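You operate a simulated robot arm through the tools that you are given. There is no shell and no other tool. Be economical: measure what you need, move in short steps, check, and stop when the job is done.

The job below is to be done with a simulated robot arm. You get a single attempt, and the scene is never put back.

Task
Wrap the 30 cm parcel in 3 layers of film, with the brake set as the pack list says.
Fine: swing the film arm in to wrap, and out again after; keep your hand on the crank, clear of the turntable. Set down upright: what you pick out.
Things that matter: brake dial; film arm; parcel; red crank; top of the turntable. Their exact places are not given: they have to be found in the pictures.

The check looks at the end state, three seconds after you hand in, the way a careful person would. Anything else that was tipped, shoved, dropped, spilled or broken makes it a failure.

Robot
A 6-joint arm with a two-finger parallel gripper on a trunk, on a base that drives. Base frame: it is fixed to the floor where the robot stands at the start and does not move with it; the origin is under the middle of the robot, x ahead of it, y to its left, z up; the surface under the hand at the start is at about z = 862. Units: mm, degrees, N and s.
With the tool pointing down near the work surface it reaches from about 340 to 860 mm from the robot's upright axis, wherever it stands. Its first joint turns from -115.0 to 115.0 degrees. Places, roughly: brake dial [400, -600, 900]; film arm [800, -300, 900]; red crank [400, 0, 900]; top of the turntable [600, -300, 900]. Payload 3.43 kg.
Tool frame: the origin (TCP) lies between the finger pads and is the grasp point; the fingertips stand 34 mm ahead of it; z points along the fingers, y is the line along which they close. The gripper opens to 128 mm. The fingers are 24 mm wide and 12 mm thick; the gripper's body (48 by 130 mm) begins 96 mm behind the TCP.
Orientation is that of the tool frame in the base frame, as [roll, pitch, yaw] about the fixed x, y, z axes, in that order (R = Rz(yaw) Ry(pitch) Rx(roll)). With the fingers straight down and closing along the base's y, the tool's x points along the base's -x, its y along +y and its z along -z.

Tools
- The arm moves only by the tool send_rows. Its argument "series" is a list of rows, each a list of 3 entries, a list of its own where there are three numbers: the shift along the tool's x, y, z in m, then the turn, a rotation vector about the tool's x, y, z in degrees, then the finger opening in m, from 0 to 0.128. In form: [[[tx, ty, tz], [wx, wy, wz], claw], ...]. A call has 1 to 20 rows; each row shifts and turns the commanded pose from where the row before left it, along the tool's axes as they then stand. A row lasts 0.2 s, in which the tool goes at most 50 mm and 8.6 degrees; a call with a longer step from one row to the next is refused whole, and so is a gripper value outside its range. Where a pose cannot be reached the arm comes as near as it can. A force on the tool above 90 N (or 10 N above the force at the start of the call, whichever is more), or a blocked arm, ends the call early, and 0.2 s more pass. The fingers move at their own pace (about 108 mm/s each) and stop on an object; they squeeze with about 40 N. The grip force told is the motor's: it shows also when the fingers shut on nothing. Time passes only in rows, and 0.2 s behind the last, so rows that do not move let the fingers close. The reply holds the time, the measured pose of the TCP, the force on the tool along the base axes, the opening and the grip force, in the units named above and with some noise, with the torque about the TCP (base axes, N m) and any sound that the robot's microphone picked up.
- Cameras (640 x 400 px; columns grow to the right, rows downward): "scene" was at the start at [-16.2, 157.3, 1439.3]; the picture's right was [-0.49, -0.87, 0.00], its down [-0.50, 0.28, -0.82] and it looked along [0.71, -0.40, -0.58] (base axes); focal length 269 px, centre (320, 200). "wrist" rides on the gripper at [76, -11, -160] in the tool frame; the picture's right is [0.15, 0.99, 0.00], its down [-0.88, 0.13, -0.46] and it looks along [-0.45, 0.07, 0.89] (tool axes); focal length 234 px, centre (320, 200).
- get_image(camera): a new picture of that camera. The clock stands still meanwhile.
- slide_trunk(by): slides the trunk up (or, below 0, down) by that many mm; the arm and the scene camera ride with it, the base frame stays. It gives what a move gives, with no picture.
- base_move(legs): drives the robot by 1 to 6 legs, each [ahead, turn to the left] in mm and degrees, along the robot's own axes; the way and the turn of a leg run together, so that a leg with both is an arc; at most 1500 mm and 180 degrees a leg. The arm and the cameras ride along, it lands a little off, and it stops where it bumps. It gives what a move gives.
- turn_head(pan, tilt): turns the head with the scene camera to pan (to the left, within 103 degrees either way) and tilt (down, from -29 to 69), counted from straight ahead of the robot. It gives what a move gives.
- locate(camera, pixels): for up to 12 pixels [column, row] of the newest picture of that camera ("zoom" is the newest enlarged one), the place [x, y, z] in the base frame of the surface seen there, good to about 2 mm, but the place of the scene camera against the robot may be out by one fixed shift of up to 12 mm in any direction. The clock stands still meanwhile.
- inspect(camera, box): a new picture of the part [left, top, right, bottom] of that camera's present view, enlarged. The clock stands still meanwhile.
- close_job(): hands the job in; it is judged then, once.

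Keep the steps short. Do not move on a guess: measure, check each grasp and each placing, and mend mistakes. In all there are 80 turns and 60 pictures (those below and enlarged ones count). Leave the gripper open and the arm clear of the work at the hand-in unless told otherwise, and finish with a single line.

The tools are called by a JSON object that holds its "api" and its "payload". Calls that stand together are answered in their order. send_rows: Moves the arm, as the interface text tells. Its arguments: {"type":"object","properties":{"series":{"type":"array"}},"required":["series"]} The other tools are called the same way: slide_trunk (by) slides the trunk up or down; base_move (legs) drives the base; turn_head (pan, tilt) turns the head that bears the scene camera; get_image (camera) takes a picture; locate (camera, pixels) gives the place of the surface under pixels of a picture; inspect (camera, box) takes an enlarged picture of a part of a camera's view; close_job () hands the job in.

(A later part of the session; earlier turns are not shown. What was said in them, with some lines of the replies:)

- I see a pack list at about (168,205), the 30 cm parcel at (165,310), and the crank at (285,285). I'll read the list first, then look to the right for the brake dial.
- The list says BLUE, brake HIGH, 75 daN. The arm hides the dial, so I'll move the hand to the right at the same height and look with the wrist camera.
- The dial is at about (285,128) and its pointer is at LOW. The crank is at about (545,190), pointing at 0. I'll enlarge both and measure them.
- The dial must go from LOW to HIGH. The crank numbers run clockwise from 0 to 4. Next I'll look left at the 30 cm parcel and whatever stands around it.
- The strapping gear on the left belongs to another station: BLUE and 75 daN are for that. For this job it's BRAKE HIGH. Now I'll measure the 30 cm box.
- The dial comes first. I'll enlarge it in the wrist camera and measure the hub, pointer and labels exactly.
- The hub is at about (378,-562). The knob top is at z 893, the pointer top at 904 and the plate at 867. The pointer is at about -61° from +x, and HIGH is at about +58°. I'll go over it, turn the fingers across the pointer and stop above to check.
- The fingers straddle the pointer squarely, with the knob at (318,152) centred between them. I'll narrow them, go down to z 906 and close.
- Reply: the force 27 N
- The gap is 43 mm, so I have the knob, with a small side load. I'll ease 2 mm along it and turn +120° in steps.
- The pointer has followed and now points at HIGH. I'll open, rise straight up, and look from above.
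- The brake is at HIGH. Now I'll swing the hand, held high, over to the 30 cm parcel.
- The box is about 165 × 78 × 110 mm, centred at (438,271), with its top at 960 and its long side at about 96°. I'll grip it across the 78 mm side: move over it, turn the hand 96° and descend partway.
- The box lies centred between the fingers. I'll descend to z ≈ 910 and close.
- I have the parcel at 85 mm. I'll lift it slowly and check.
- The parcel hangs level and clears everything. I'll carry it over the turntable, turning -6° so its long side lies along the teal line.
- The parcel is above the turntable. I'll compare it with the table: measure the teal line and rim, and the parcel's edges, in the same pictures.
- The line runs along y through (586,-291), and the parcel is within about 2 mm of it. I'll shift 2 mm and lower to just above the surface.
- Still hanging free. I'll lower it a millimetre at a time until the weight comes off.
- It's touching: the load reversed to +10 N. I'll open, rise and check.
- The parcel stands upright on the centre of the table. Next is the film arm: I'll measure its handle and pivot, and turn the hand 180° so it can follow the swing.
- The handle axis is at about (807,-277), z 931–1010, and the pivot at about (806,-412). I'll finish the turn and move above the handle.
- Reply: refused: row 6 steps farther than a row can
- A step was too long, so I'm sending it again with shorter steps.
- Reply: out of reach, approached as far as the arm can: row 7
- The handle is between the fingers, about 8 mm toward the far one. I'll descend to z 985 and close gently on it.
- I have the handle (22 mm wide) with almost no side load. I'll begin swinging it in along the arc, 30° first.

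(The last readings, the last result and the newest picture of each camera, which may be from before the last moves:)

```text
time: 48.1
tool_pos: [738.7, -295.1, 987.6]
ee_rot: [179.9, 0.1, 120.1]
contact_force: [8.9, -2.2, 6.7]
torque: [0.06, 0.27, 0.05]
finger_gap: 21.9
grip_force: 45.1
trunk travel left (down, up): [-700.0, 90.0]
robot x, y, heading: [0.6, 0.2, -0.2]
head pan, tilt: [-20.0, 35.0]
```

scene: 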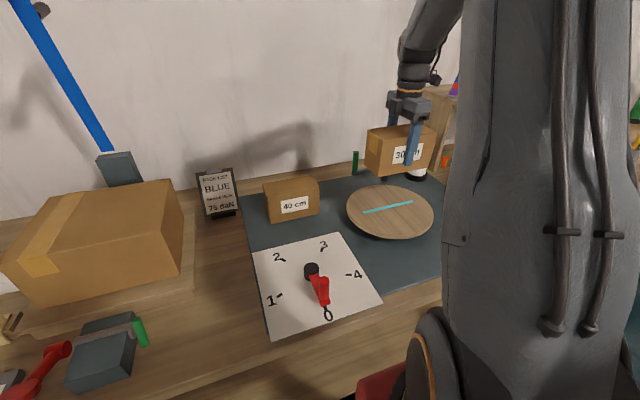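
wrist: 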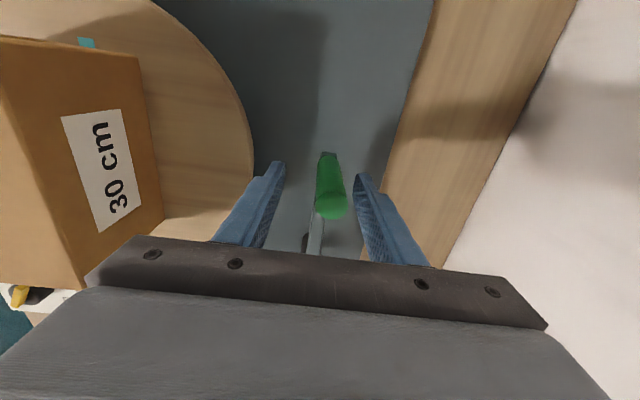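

{"api": "send_rows", "payload": {"series": [[[-0.0012, -0.0177, 0], [0, 0, -7.5], 0.01], [[-0.0012, -0.0177, 0], [0, 0, -7.5], 0.01], [[-0.0012, -0.0177, 0], [0, 0, -7.5], 0.01], [[-0.0012, -0.0177, 0], [0, 0, -7.5], 0.01], [[0, 0, 0], [0, 0, 0], 0.01]]}}

{"api": "get_image", "payload": {"camera": "wrist"}}

```text
time: 48.7
tool_pos: [729.1, -298.4, 988.1]
ee_rot: [178.9, 0.8, 134.5]
contact_force: [49.3, 33.7, -12.3]
torque: [-1.2, 0.54, -0.24]
finger_gap: 42.4
grip_force: 29.2
trunk travel left (down, up): [-700.0, 90.0]
robot x, y, heading: [2.4, -3.4, 1.2]
head pan, tilt: [-20.0, 35.0]
stopped in row 3: the force on the tool passed its limit at 97 N (the readings are from after the stop); the commanded pose is now the measured one
```

```text
29 pictures are left
```

wrist: 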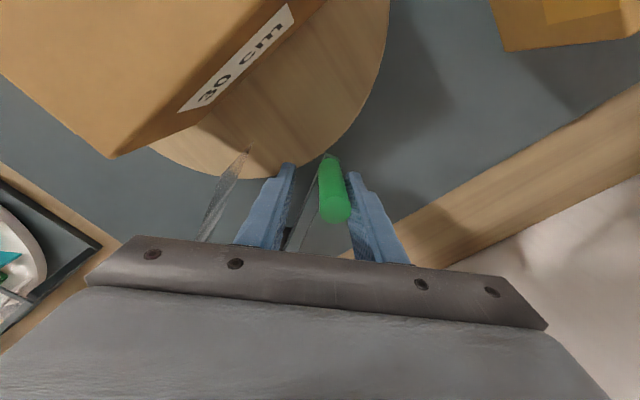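

The arm hit its stop at about 33° and a film web has appeared, seen at (225,195). I'll release, rise and look.

{"api": "send_rows", "payload": {"series": [[[0, 0, 0], [0, 0, 0], 0.05], [[0, 0, 0], [0, 0, 0], 0.06], [[0, 0, 0], [0, 0, 0], 0.06], [[0, 0, -0.03], [0, 0, 0], 0.06], [[0, 0, -0.04], [0, 0, 0], 0.06], [[0, 0, -0.04], [0, 0, 0], 0.06], [[0, 0, -0.04], [0, 0, 0], 0.06], [[0, 0, -0.04], [0, 0, 0], 0.06], [[0, 0, 0], [0, 0, 0], 0.06]]}}

{"api": "get_image", "payload": {"camera": "wrist"}}

{"api": "inspect", "payload": {"camera": "scene", "box": [290, 110, 450, 250]}}

```text
time: 50.7
tool_pos: [718.1, -307.9, 1177.5]
ee_rot: [179.2, 0.6, 134.1]
contact_force: [-1.1, 0.2, -0.3]
torque: [0.03, 0.03, -0.01]
finger_gap: 59.9
grip_force: 0.1
trunk travel left (down, up): [-700.0, 90.0]
robot x, y, heading: [0.8, -6.5, 0.4]
head pan, tilt: [-20.0, 35.0]
```

```text
28 pictures are left
```

wrist: 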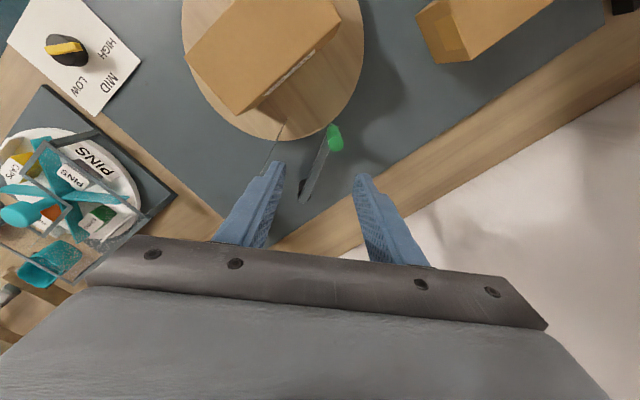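

```text
2.86 times, centred on (370, 180) of scene
```

zoom: 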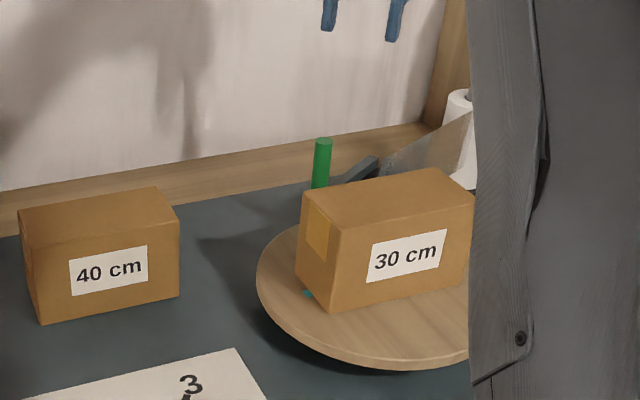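

The film now runs from the roll to the parcel, so the arm is in. Next I'll go to the crank and measure its hub and knob from above.

{"api": "send_rows", "payload": {"series": [[[0.0478, -0.0022, 0], [0, 0, 0], 0.06], [[0.0478, -0.0022, 0], [0, 0, 0], 0.06], [[0.0478, -0.0022, 0], [0, 0, 0], 0.06], [[0.0478, -0.0022, 0], [0, 0, 0], 0.06], [[0.0478, -0.0022, 0], [0, 0, 0], 0.06], [[0.0478, -0.0022, 0], [0, 0, 0], 0.06], [[0.0478, -0.0022, 0], [0, 0, 0], 0.06], [[0.0478, -0.0022, 0], [0, 0, 0], 0.06], [[0.0478, -0.0022, 0], [0, 0, 0], 0.06], [[0.0478, -0.0022, 0], [0, 0, 0], 0.06], [[0, 0, 0], [0, 0, -7.65], 0.06], [[0, 0, 0], [0, 0, -7.65], 0.06], [[0, 0, 0], [0, 0, -7.65], 0.06], [[0, 0, 0], [0, 0, -7.65], 0.06], [[0, 0, 0], [0, 0, -7.65], 0.06], [[0, 0, 0], [0, 0, -7.65], 0.06], [[0, 0, 0], [0, 0, 0], 0.06]]}}

{"api": "get_image", "payload": {"camera": "wrist"}}

```text
time: 54.3
tool_pos: [369.4, 19.9, 1173.3]
ee_rot: [179.8, 1.0, -179.9]
contact_force: [0.5, -0.6, 0.3]
torque: [-0.03, -0.03, 0.03]
finger_gap: 60.1
grip_force: 0.0
trunk travel left (down, up): [-700.0, 90.0]
robot x, y, heading: [0.5, -2.4, 0.4]
head pan, tilt: [-20.0, 35.0]
```

```text
26 pictures are left
```

wrist: 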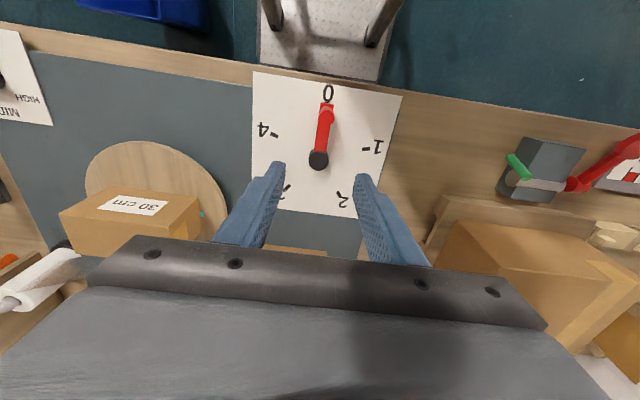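

{"api": "inspect", "payload": {"camera": "wrist", "box": [240, 60, 400, 220]}}

```text
2.50 times, centred on (320, 140) of wrist
```

zoom: 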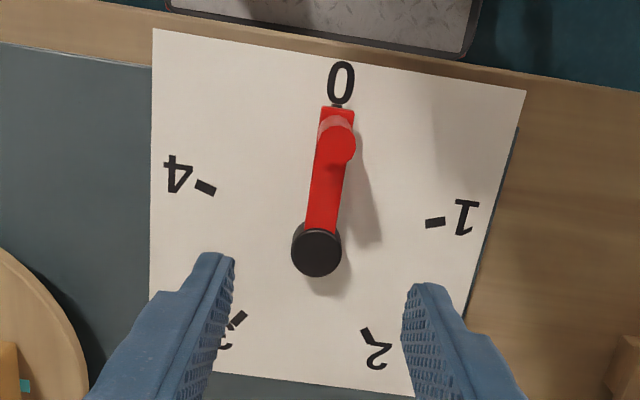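

{"api": "locate", "payload": {"camera": "zoom", "pixels": [[336, 142], [320, 142], [352, 142], [316, 252], [294, 250], [340, 252], [316, 273], [205, 187], [435, 222], [366, 336], [238, 319], [337, 107]]}}

{"api": "locate", "payload": {"camera": "zoom", "pixels": [[336, 112], [320, 180], [336, 180], [328, 215], [322, 112], [352, 112], [338, 160], [154, 30], [525, 92]]}}

```text
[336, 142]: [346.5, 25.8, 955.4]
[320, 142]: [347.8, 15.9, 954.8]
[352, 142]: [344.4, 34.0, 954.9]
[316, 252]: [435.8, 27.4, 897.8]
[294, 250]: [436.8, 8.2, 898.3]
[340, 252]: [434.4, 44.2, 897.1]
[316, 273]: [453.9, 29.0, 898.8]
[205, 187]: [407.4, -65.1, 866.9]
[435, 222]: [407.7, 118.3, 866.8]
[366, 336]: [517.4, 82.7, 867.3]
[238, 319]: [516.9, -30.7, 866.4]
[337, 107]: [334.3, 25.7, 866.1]
```

```text
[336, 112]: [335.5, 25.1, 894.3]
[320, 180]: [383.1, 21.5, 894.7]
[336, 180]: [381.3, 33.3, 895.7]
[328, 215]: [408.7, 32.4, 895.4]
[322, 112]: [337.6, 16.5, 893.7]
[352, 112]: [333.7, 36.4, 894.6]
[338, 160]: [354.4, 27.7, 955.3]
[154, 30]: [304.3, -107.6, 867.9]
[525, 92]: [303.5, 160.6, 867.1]
```

The hub is at (436,26), the knob axis at (346.5,25.5) with z 895–955, and the turning radius is 90 mm. Tick 3 is 216° clockwise from 0. I'll descend over the knob with the fingers either side.

{"api": "send_rows", "payload": {"series": [[[0.0266, 0.006, 0], [0, 0, 0], 0.06], [[0, 0, 0.045], [0, 0, 0], 0.06], [[0, 0, 0.045], [0, 0, 0], 0.06], [[0, 0, 0.045], [0, 0, 0], 0.06], [[0, 0, 0], [0, 0, 0], 0.06]]}}

{"api": "get_image", "payload": {"camera": "wrist"}}

```text
time: 55.5
tool_pos: [344.4, 27.1, 1035.1]
ee_rot: [179.9, 1.0, 180.0]
contact_force: [-0.5, 0.2, -0.3]
torque: [-0.03, -0.01, 0.01]
finger_gap: 59.9
grip_force: 0.1
trunk travel left (down, up): [-700.0, 90.0]
robot x, y, heading: [1.0, -0.1, 0.1]
head pan, tilt: [-20.0, 35.0]
```

```text
24 pictures are left
```

wrist: 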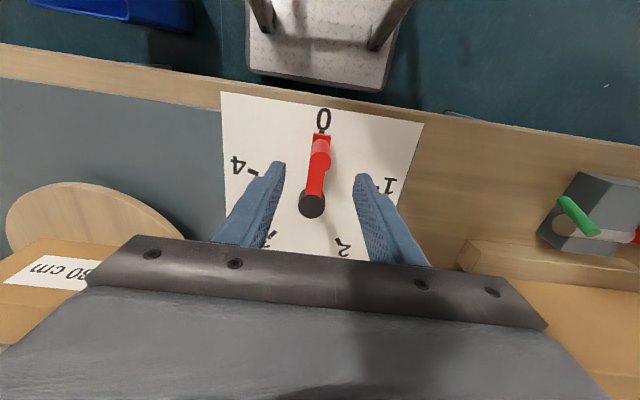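

{"api": "send_rows", "payload": {"series": [[[0, -0.001, 0.04], [0, 0, 0], 0.06], [[0, 0, 0.04], [0, 0, 0], 0.06], [[0, 0, 0.018], [0, 0, 0], 0.06], [[0, 0, 0], [0, 0, 0], 0.06], [[0, 0, 0], [0, 0, 0], 0.01], [[0, 0, 0], [0, 0, 0], 0.01], [[0, 0, 0], [0, 0, 0], 0.01]]}}

```text
time: 57.1
tool_pos: [347.6, 27.2, 939.3]
ee_rot: [-179.9, 0.9, -179.9]
contact_force: [-1.2, 14.3, -12.6]
torque: [-0.11, -0.97, 0.2]
finger_gap: 23.7
grip_force: 45.2
trunk travel left (down, up): [-700.0, 90.0]
robot x, y, heading: [1.1, 3.3, 0.4]
head pan, tilt: [-20.0, 35.0]
```

I have the knob at 24 mm. I'll turn the crank clockwise along its circle, 36° first, and check.

{"api": "send_rows", "payload": {"series": [[[-0.00197, 0.01871, 0], [0, 0, 0], 0.01], [[-0.00581, 0.0179, 0], [0, 0, 0], 0.01], [[-0.0094, 0.0163, 0], [0, 0, 0], 0.01], [[0, 0, 0], [0, 0, 0], 0.01]]}}

{"api": "get_image", "payload": {"camera": "wrist"}}

{"api": "inspect", "payload": {"camera": "scene", "box": [240, 110, 440, 330]}}

```text
time: 58.1
tool_pos: [363.6, 79.2, 940.4]
ee_rot: [179.9, 1.2, -179.9]
contact_force: [-3.5, 7.4, -2.7]
torque: [-0.62, -0.6, 0.41]
finger_gap: 24.1
grip_force: 45.3
trunk travel left (down, up): [-700.0, 90.0]
robot x, y, heading: [-3.3, 0.1, 0.6]
head pan, tilt: [-20.0, 35.0]
```

```text
23 pictures are left
```

wrist: 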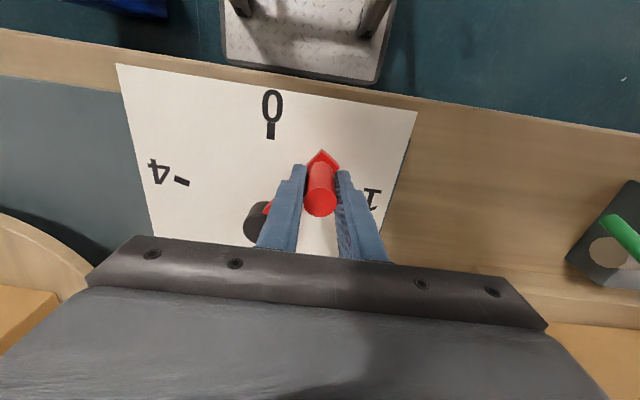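

```text
1.82 times, centred on (340, 220) of scene
```

zoom: 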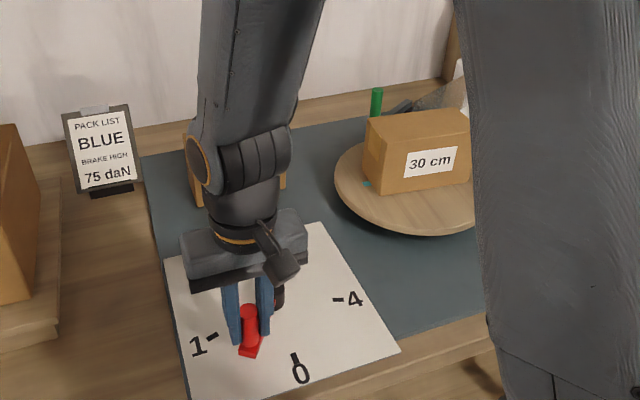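

The crank follows cleanly and the readings match the circle. On to tick 2 (144°).

{"api": "send_rows", "payload": {"series": [[[-0.0126, 0.014, 0], [0, 0, 0], 0.01], [[-0.0152, 0.011, 0], [0, 0, 0], 0.01], [[-0.0172, 0.0077, 0], [0, 0, 0], 0.01], [[-0.0184, 0.0039, 0], [0, 0, 0], 0.01], [[-0.0188, 0, 0], [0, 0, 0], 0.01], [[-0.0184, -0.0039, 0], [0, 0, 0], 0.01], [[-0.0172, -0.0077, 0], [0, 0, 0], 0.01], [[-0.0152, -0.011, 0], [0, 0, 0], 0.01], [[-0.0126, -0.014, 0], [0, 0, 0], 0.01], [[0, 0, 0], [0, 0, 0], 0.01]]}}

{"api": "get_image", "payload": {"camera": "scene"}}

```text
time: 60.3
tool_pos: [505.6, 78.2, 942.0]
ee_rot: [-179.9, 0.6, -179.9]
contact_force: [-10.7, -1.5, 8.2]
torque: [-0.04, -0.34, 0.1]
finger_gap: 24.2
grip_force: 19.4
trunk travel left (down, up): [-700.0, 90.0]
robot x, y, heading: [-1.9, -3.2, 0.3]
head pan, tilt: [-20.0, 35.0]
```

```text
21 pictures are left
```

scene: 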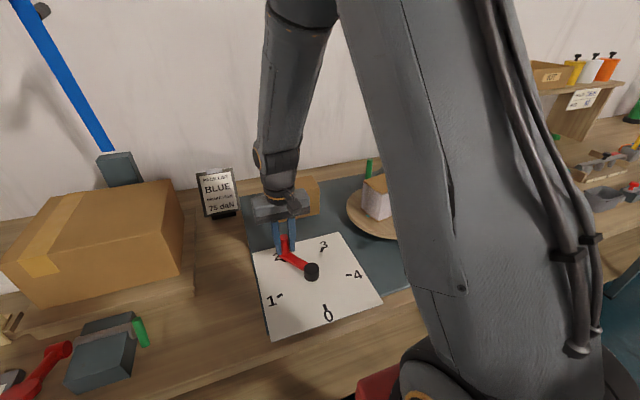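

At tick 2, and white film is building up on the parcel. Now the last 72° to tick 3.

{"api": "send_rows", "payload": {"series": [[[0, 0, 0], [0, 0, 0], 0.01], [[-0.0094, -0.0163, 0], [0, 0, 0], 0.01], [[-0.0058, -0.0179, 0], [0, 0, 0], 0.01], [[-0.002, -0.0187, 0], [0, 0, 0], 0.01], [[0.002, -0.0187, 0], [0, 0, 0], 0.01], [[0.0058, -0.0179, 0], [0, 0, 0], 0.01], [[0.0084, -0.0145, 0], [0, 0, 0], 0.01], [[0, 0, 0], [0, 0, 0], 0.01]]}}

{"api": "get_image", "payload": {"camera": "wrist"}}

{"api": "inspect", "payload": {"camera": "scene", "box": [240, 140, 440, 330]}}

```text
time: 62.1
tool_pos: [511.0, -26.3, 942.4]
ee_rot: [179.9, 1.1, -179.9]
contact_force: [-0.6, -6.4, 8.1]
torque: [-0.65, 0.26, 0.45]
finger_gap: 24.1
grip_force: 45.2
trunk travel left (down, up): [-700.0, 90.0]
robot x, y, heading: [1.5, 2.4, -0.2]
head pan, tilt: [-20.0, 35.0]
```

```text
20 pictures are left
```

wrist: 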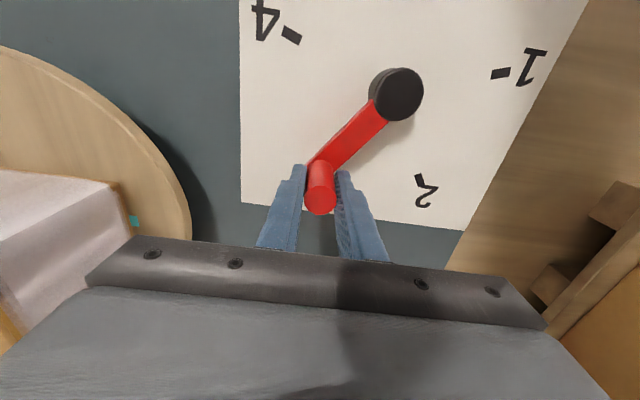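

```text
2.11 times, centred on (340, 235) of scene
```

zoom: 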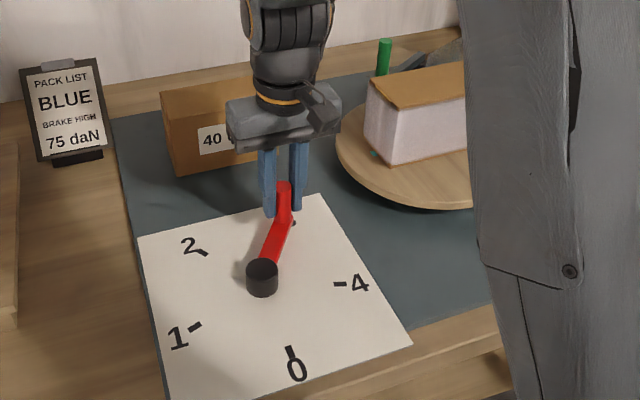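

The crank is at 3 (measured -35.2° against -36°) and the parcel is square again, wrapped in white. I'll nudge it 1 mm onto the mark, release and rise.

{"api": "send_rows", "payload": {"series": [[[0.0007, -0.001, 0], [0, 0, 0], 0.01], [[0, 0, 0], [0, 0, 0], 0.01], [[0, 0, 0], [0, 0, 0], 0.05], [[0, 0, 0], [0, 0, 0], 0.05], [[0, 0, -0.03], [0, 0, 0], 0.05], [[0, 0, -0.04], [0, 0, 0], 0.05], [[0, 0, -0.05], [0, 0, 0], 0.06], [[0, 0, -0.05], [0, 0, 0], 0.06], [[0, 0, -0.05], [0, 0, 0], 0.06], [[0.04, 0, 0], [0, 0, 0], 0.06], [[0.04, 0, 0], [0, 0, 0], 0.06], [[0.03, 0, 0], [0, 0, 0], 0.06], [[0, 0, 0], [0, 0, 0], 0.06]]}}

{"api": "inspect", "payload": {"camera": "wrist", "box": [200, 40, 440, 240]}}

```text
time: 64.9
tool_pos: [395.8, -26.2, 1160.8]
ee_rot: [179.9, 1.0, -180.0]
contact_force: [-0.6, -0.2, -0.8]
torque: [-0.04, -0.02, -0.04]
finger_gap: 59.9
grip_force: 0.1
trunk travel left (down, up): [-700.0, 90.0]
robot x, y, heading: [0.0, 1.2, 0.5]
head pan, tilt: [-20.0, 35.0]
```

```text
2.00 times, centred on (320, 140) of wrist
```

zoom: 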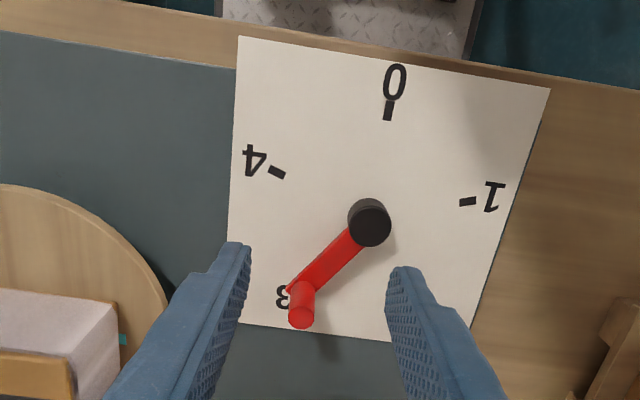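

{"api": "locate", "payload": {"camera": "zoom", "pixels": [[301, 316], [370, 222], [325, 265], [293, 286], [283, 297]]}}

```text
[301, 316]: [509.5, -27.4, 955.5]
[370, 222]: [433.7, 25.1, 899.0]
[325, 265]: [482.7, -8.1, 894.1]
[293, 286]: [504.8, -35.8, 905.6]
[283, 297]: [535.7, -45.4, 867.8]
```

The crank knob is at -36.3°, right on tick 3. Now I'll return to the film-arm handle to swing it out, levelling the hand on the way.

{"api": "send_rows", "payload": {"series": [[[0, 0, -0.02], [0, 1, 0], 0.06], [[-0.0373, -0.0298, 0], [0, 0, 0], 0.06], [[-0.0373, -0.0298, 0], [0, 0, 0], 0.06], [[-0.0373, -0.0298, 0], [0, 0, 0], 0.06], [[-0.0373, -0.0298, 0], [0, 0, 0], 0.06], [[-0.0373, -0.0298, 0], [0, 0, 0], 0.06], [[-0.0373, -0.0298, 0], [0, 0, 0], 0.06], [[-0.0373, -0.0298, 0], [0, 0, 0], 0.06], [[-0.0373, -0.0298, 0], [0, 0, 0], 0.06], [[-0.0373, -0.0298, 0], [0, 0, 0], 0.06], [[0, 0, 0], [0, 0, 8.3], 0.06], [[0, 0, 0], [0, 0, 8.3], 0.06], [[0, 0, 0], [0, 0, 8.3], 0.06], [[0, 0, 0], [0, 0, 8.3], 0.06], [[0, 0, 0], [0, 0, 8.3], 0.06], [[0, 0, 0], [0, 0, 8.3], 0.06], [[0, 0, 0], [0, 0, 8.2], 0.06], [[0, 0, 0], [0, 0, 0], 0.06]]}}

{"api": "get_image", "payload": {"camera": "wrist"}}

```text
time: 68.7
tool_pos: [732.5, -295.9, 1179.3]
ee_rot: [180.0, 0.0, 121.9]
contact_force: [0.8, 0.4, -0.8]
torque: [0.01, 0.03, 0.01]
finger_gap: 60.1
grip_force: 0.1
trunk travel left (down, up): [-700.0, 90.0]
robot x, y, heading: [-0.0, -1.5, 0.3]
head pan, tilt: [-20.0, 35.0]
```

```text
17 pictures are left
```

wrist: 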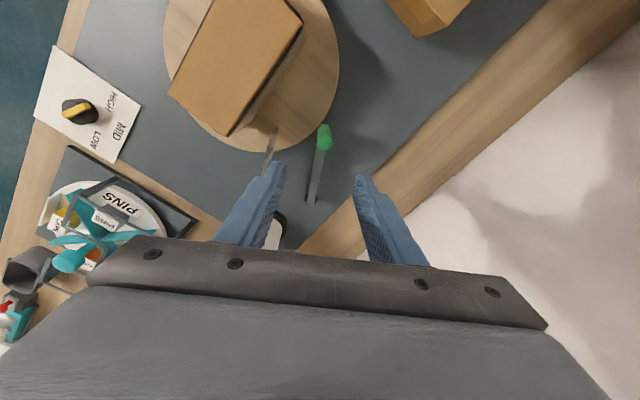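

{"api": "inspect", "payload": {"camera": "wrist", "box": [250, 90, 390, 220]}}

{"api": "locate", "payload": {"camera": "wrist", "pixels": [[325, 143], [325, 128], [319, 144], [331, 144], [325, 147], [312, 190]]}}

```text
3.08 times, centred on (320, 155) of wrist
```

zoom: 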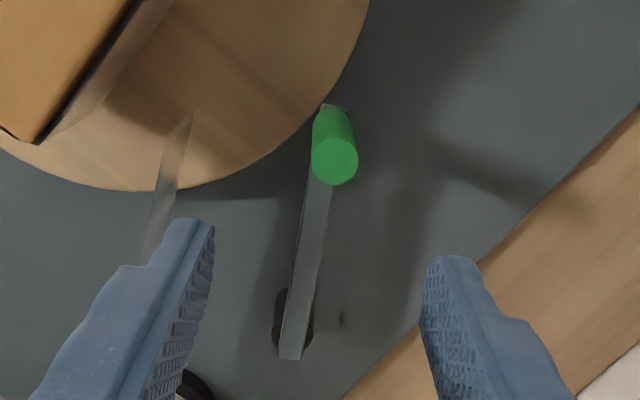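

```text
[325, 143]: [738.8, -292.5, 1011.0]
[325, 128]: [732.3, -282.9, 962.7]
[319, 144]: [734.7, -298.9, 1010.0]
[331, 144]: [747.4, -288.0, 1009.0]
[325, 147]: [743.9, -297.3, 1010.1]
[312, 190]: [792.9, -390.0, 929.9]
```

The handle is now at (741,-293). I'll centre on it with the fingers narrowed to 40 mm, to stay clear of the film web on the left, then descend.

{"api": "send_rows", "payload": {"series": [[[-0.0025, 0.0085, 0], [0, 0, 0], 0.042], [[0, 0, 0.045], [0, 0, 0], 0.042], [[0, 0, 0.045], [0, 0, 0], 0.042], [[0, 0, 0.02], [0, 0, 0], 0.042], [[0, 0, 0], [0, 0, 0], 0.042]]}}

{"api": "get_image", "payload": {"camera": "wrist"}}

```text
time: 69.9
tool_pos: [737.9, -293.0, 1069.5]
ee_rot: [-180.0, -0.1, 122.0]
contact_force: [0.3, 0.4, -0.7]
torque: [-0.01, 0.02, -0.04]
finger_gap: 41.9
grip_force: 0.1
trunk travel left (down, up): [-700.0, 90.0]
robot x, y, heading: [4.6, -1.7, 0.3]
head pan, tilt: [-20.0, 35.0]
```

```text
15 pictures are left
```

wrist: 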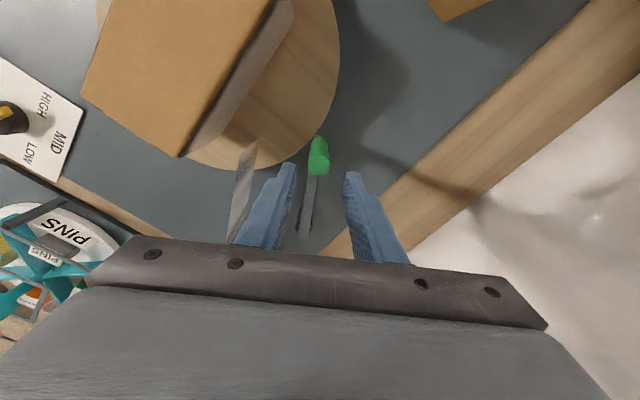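

The handle at (319,165) is centred and the film is clear of the fingers. I'll descend and grip.

{"api": "send_rows", "payload": {"series": [[[0, 0, 0.04], [0, 0, 0], 0.042], [[0, 0, 0.043], [0, 0, 0], 0.042], [[0, 0, 0], [0, 0, 0], 0.042], [[0, 0, 0], [0, 0, 0], 0.01], [[0, 0, 0], [0, 0, 0], 0.01], [[0, 0, 0], [0, 0, 0], 0.01]]}}

```text
time: 71.3
tool_pos: [740.2, -292.8, 986.5]
ee_rot: [179.9, -0.1, 122.1]
contact_force: [1.8, -0.6, -1.2]
torque: [-0.64, -0.29, 0.17]
finger_gap: 21.7
grip_force: 44.9
trunk travel left (down, up): [-700.0, 90.0]
robot x, y, heading: [5.9, -1.1, 0.5]
head pan, tilt: [-20.0, 35.0]
```

The handle is gripped with little side load. I'll swing it back out by 28.6° to where it was.

{"api": "send_rows", "payload": {"series": [[[-0.002, 0.01675, 0], [0, 0, 7.15], 0.01], [[-0.002, 0.01675, 0], [0, 0, 7.15], 0.01], [[-0.002, 0.01675, 0], [0, 0, 7.15], 0.01], [[-0.002, 0.01675, 0], [0, 0, 7.15], 0.01], [[0, 0, 0], [0, 0, 0], 0.01]]}}

{"api": "get_image", "payload": {"camera": "wrist"}}

```text
time: 72.5
tool_pos: [805.4, -274.4, 986.9]
ee_rot: [-180.0, -0.2, 93.4]
contact_force: [1.9, 6.5, -0.2]
torque: [0.52, -0.2, 0.15]
finger_gap: 21.7
grip_force: 45.2
trunk travel left (down, up): [-700.0, 90.0]
robot x, y, heading: [0.8, -2.4, 0.5]
head pan, tilt: [-20.0, 35.0]
```

```text
14 pictures are left
```

wrist: 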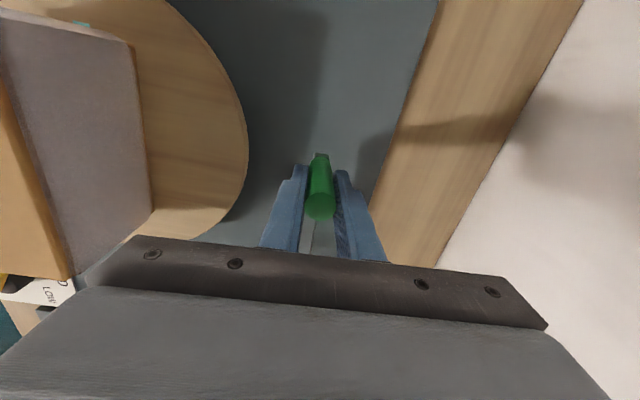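

The handle is back at its starting place and the film is cut. I'll release, rise and draw the hand away.

{"api": "send_rows", "payload": {"series": [[[0, 0, 0], [0, 0, 0], 0.045], [[0, 0, 0], [0, 0, 0], 0.05], [[0, 0, -0.03], [0, 0, 0], 0.05], [[0, 0, -0.04], [0, 0, 0], 0.05], [[0, 0, -0.04], [0, 0, 0], 0.05], [[0, 0, -0.045], [0, 0, 0], 0.05], [[0, 0, -0.045], [0, 0, 0], 0.05], [[0.0275, -0.0334, 0], [0, 0, 0], 0.06], [[0.0275, -0.0334, 0], [0, 0, 0], 0.08], [[0.0275, -0.0334, 0], [0, 0, 0], 0.1], [[0.0275, -0.0334, 0], [0, 0, 0], 0.128], [[0.0275, -0.0334, 0], [0, 0, 0], 0.128], [[0.0275, -0.0334, 0], [0, 0, 0], 0.128], [[0.0275, -0.0334, 0], [0, 0, 0], 0.128], [[0, 0, 0], [0, 0, 0], 0.128]]}}

{"api": "get_image", "payload": {"camera": "wrist"}}

{"api": "get_image", "payload": {"camera": "scene"}}

```text
time: 75.7
tool_pos: [538.7, -89.3, 1181.3]
ee_rot: [180.0, -0.1, 93.4]
contact_force: [0.2, 0.3, 0.0]
torque: [0.01, -0.01, 0.04]
finger_gap: 128.1
grip_force: 0.1
out of reach, approached as far as the arm can: row 6, 7
trunk travel left (down, up): [-700.0, 90.0]
robot x, y, heading: [2.0, 2.2, 0.3]
head pan, tilt: [-20.0, 35.0]
```

```text
13 pictures are left
```

wrist: 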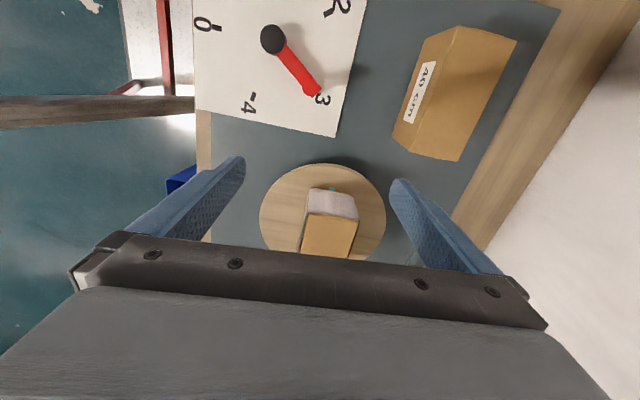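

```text
12 pictures are left
```

scene: 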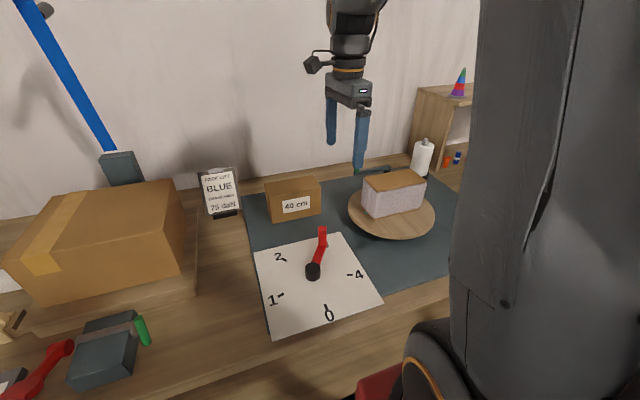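

The parcel is wrapped and the crank is at 3. My hand hides the film arm, so I'll move aside and check it and the dial a last time.

{"api": "send_rows", "payload": {"series": [[[0.04, 0, -0.01], [0, 0, 0], 0.128], [[0.04, 0, 0], [0, 0, 0], 0.128], [[0.04, 0, 0], [0, 0, 0], 0.128], [[0, 0, 0], [0, 0, 0], 0.128]]}}

{"api": "inspect", "payload": {"camera": "scene", "box": [330, 120, 470, 250]}}

{"api": "locate", "payload": {"camera": "zoom", "pixels": [[106, 130], [110, 170], [200, 155], [120, 120]]}}

```text
time: 76.7
tool_pos: [532.0, 31.7, 1190.5]
ee_rot: [-179.9, -0.2, 93.4]
contact_force: [0.3, -0.1, -0.4]
torque: [0.0, 0.0, 0.0]
finger_gap: 128.0
grip_force: 0.1
trunk travel left (down, up): [-700.0, 90.0]
robot x, y, heading: [0.4, 1.2, 0.2]
head pan, tilt: [-20.0, 35.0]
```

```text
3.08 times, centred on (400, 185) of scene
```

zoom: 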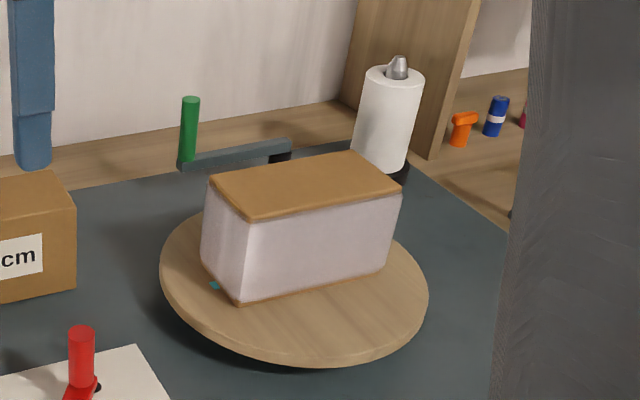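

```text
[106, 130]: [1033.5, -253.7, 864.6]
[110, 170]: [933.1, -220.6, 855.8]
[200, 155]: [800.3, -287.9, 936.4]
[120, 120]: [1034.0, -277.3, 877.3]
```

The parcel is wrapped and upright on the centre of the table. The film arm is out and the crank stands at 3. The dial read HIGH in the later wrist views, and nothing else has moved. Handing in.

{"api": "close_job", "payload": {}}

```text
The job is handed in.
```

The 30 cm parcel is wrapped in 3 layers with the brake at HIGH, it stands upright on the turntable, the film arm is swung back out, and the hand is open and clear.
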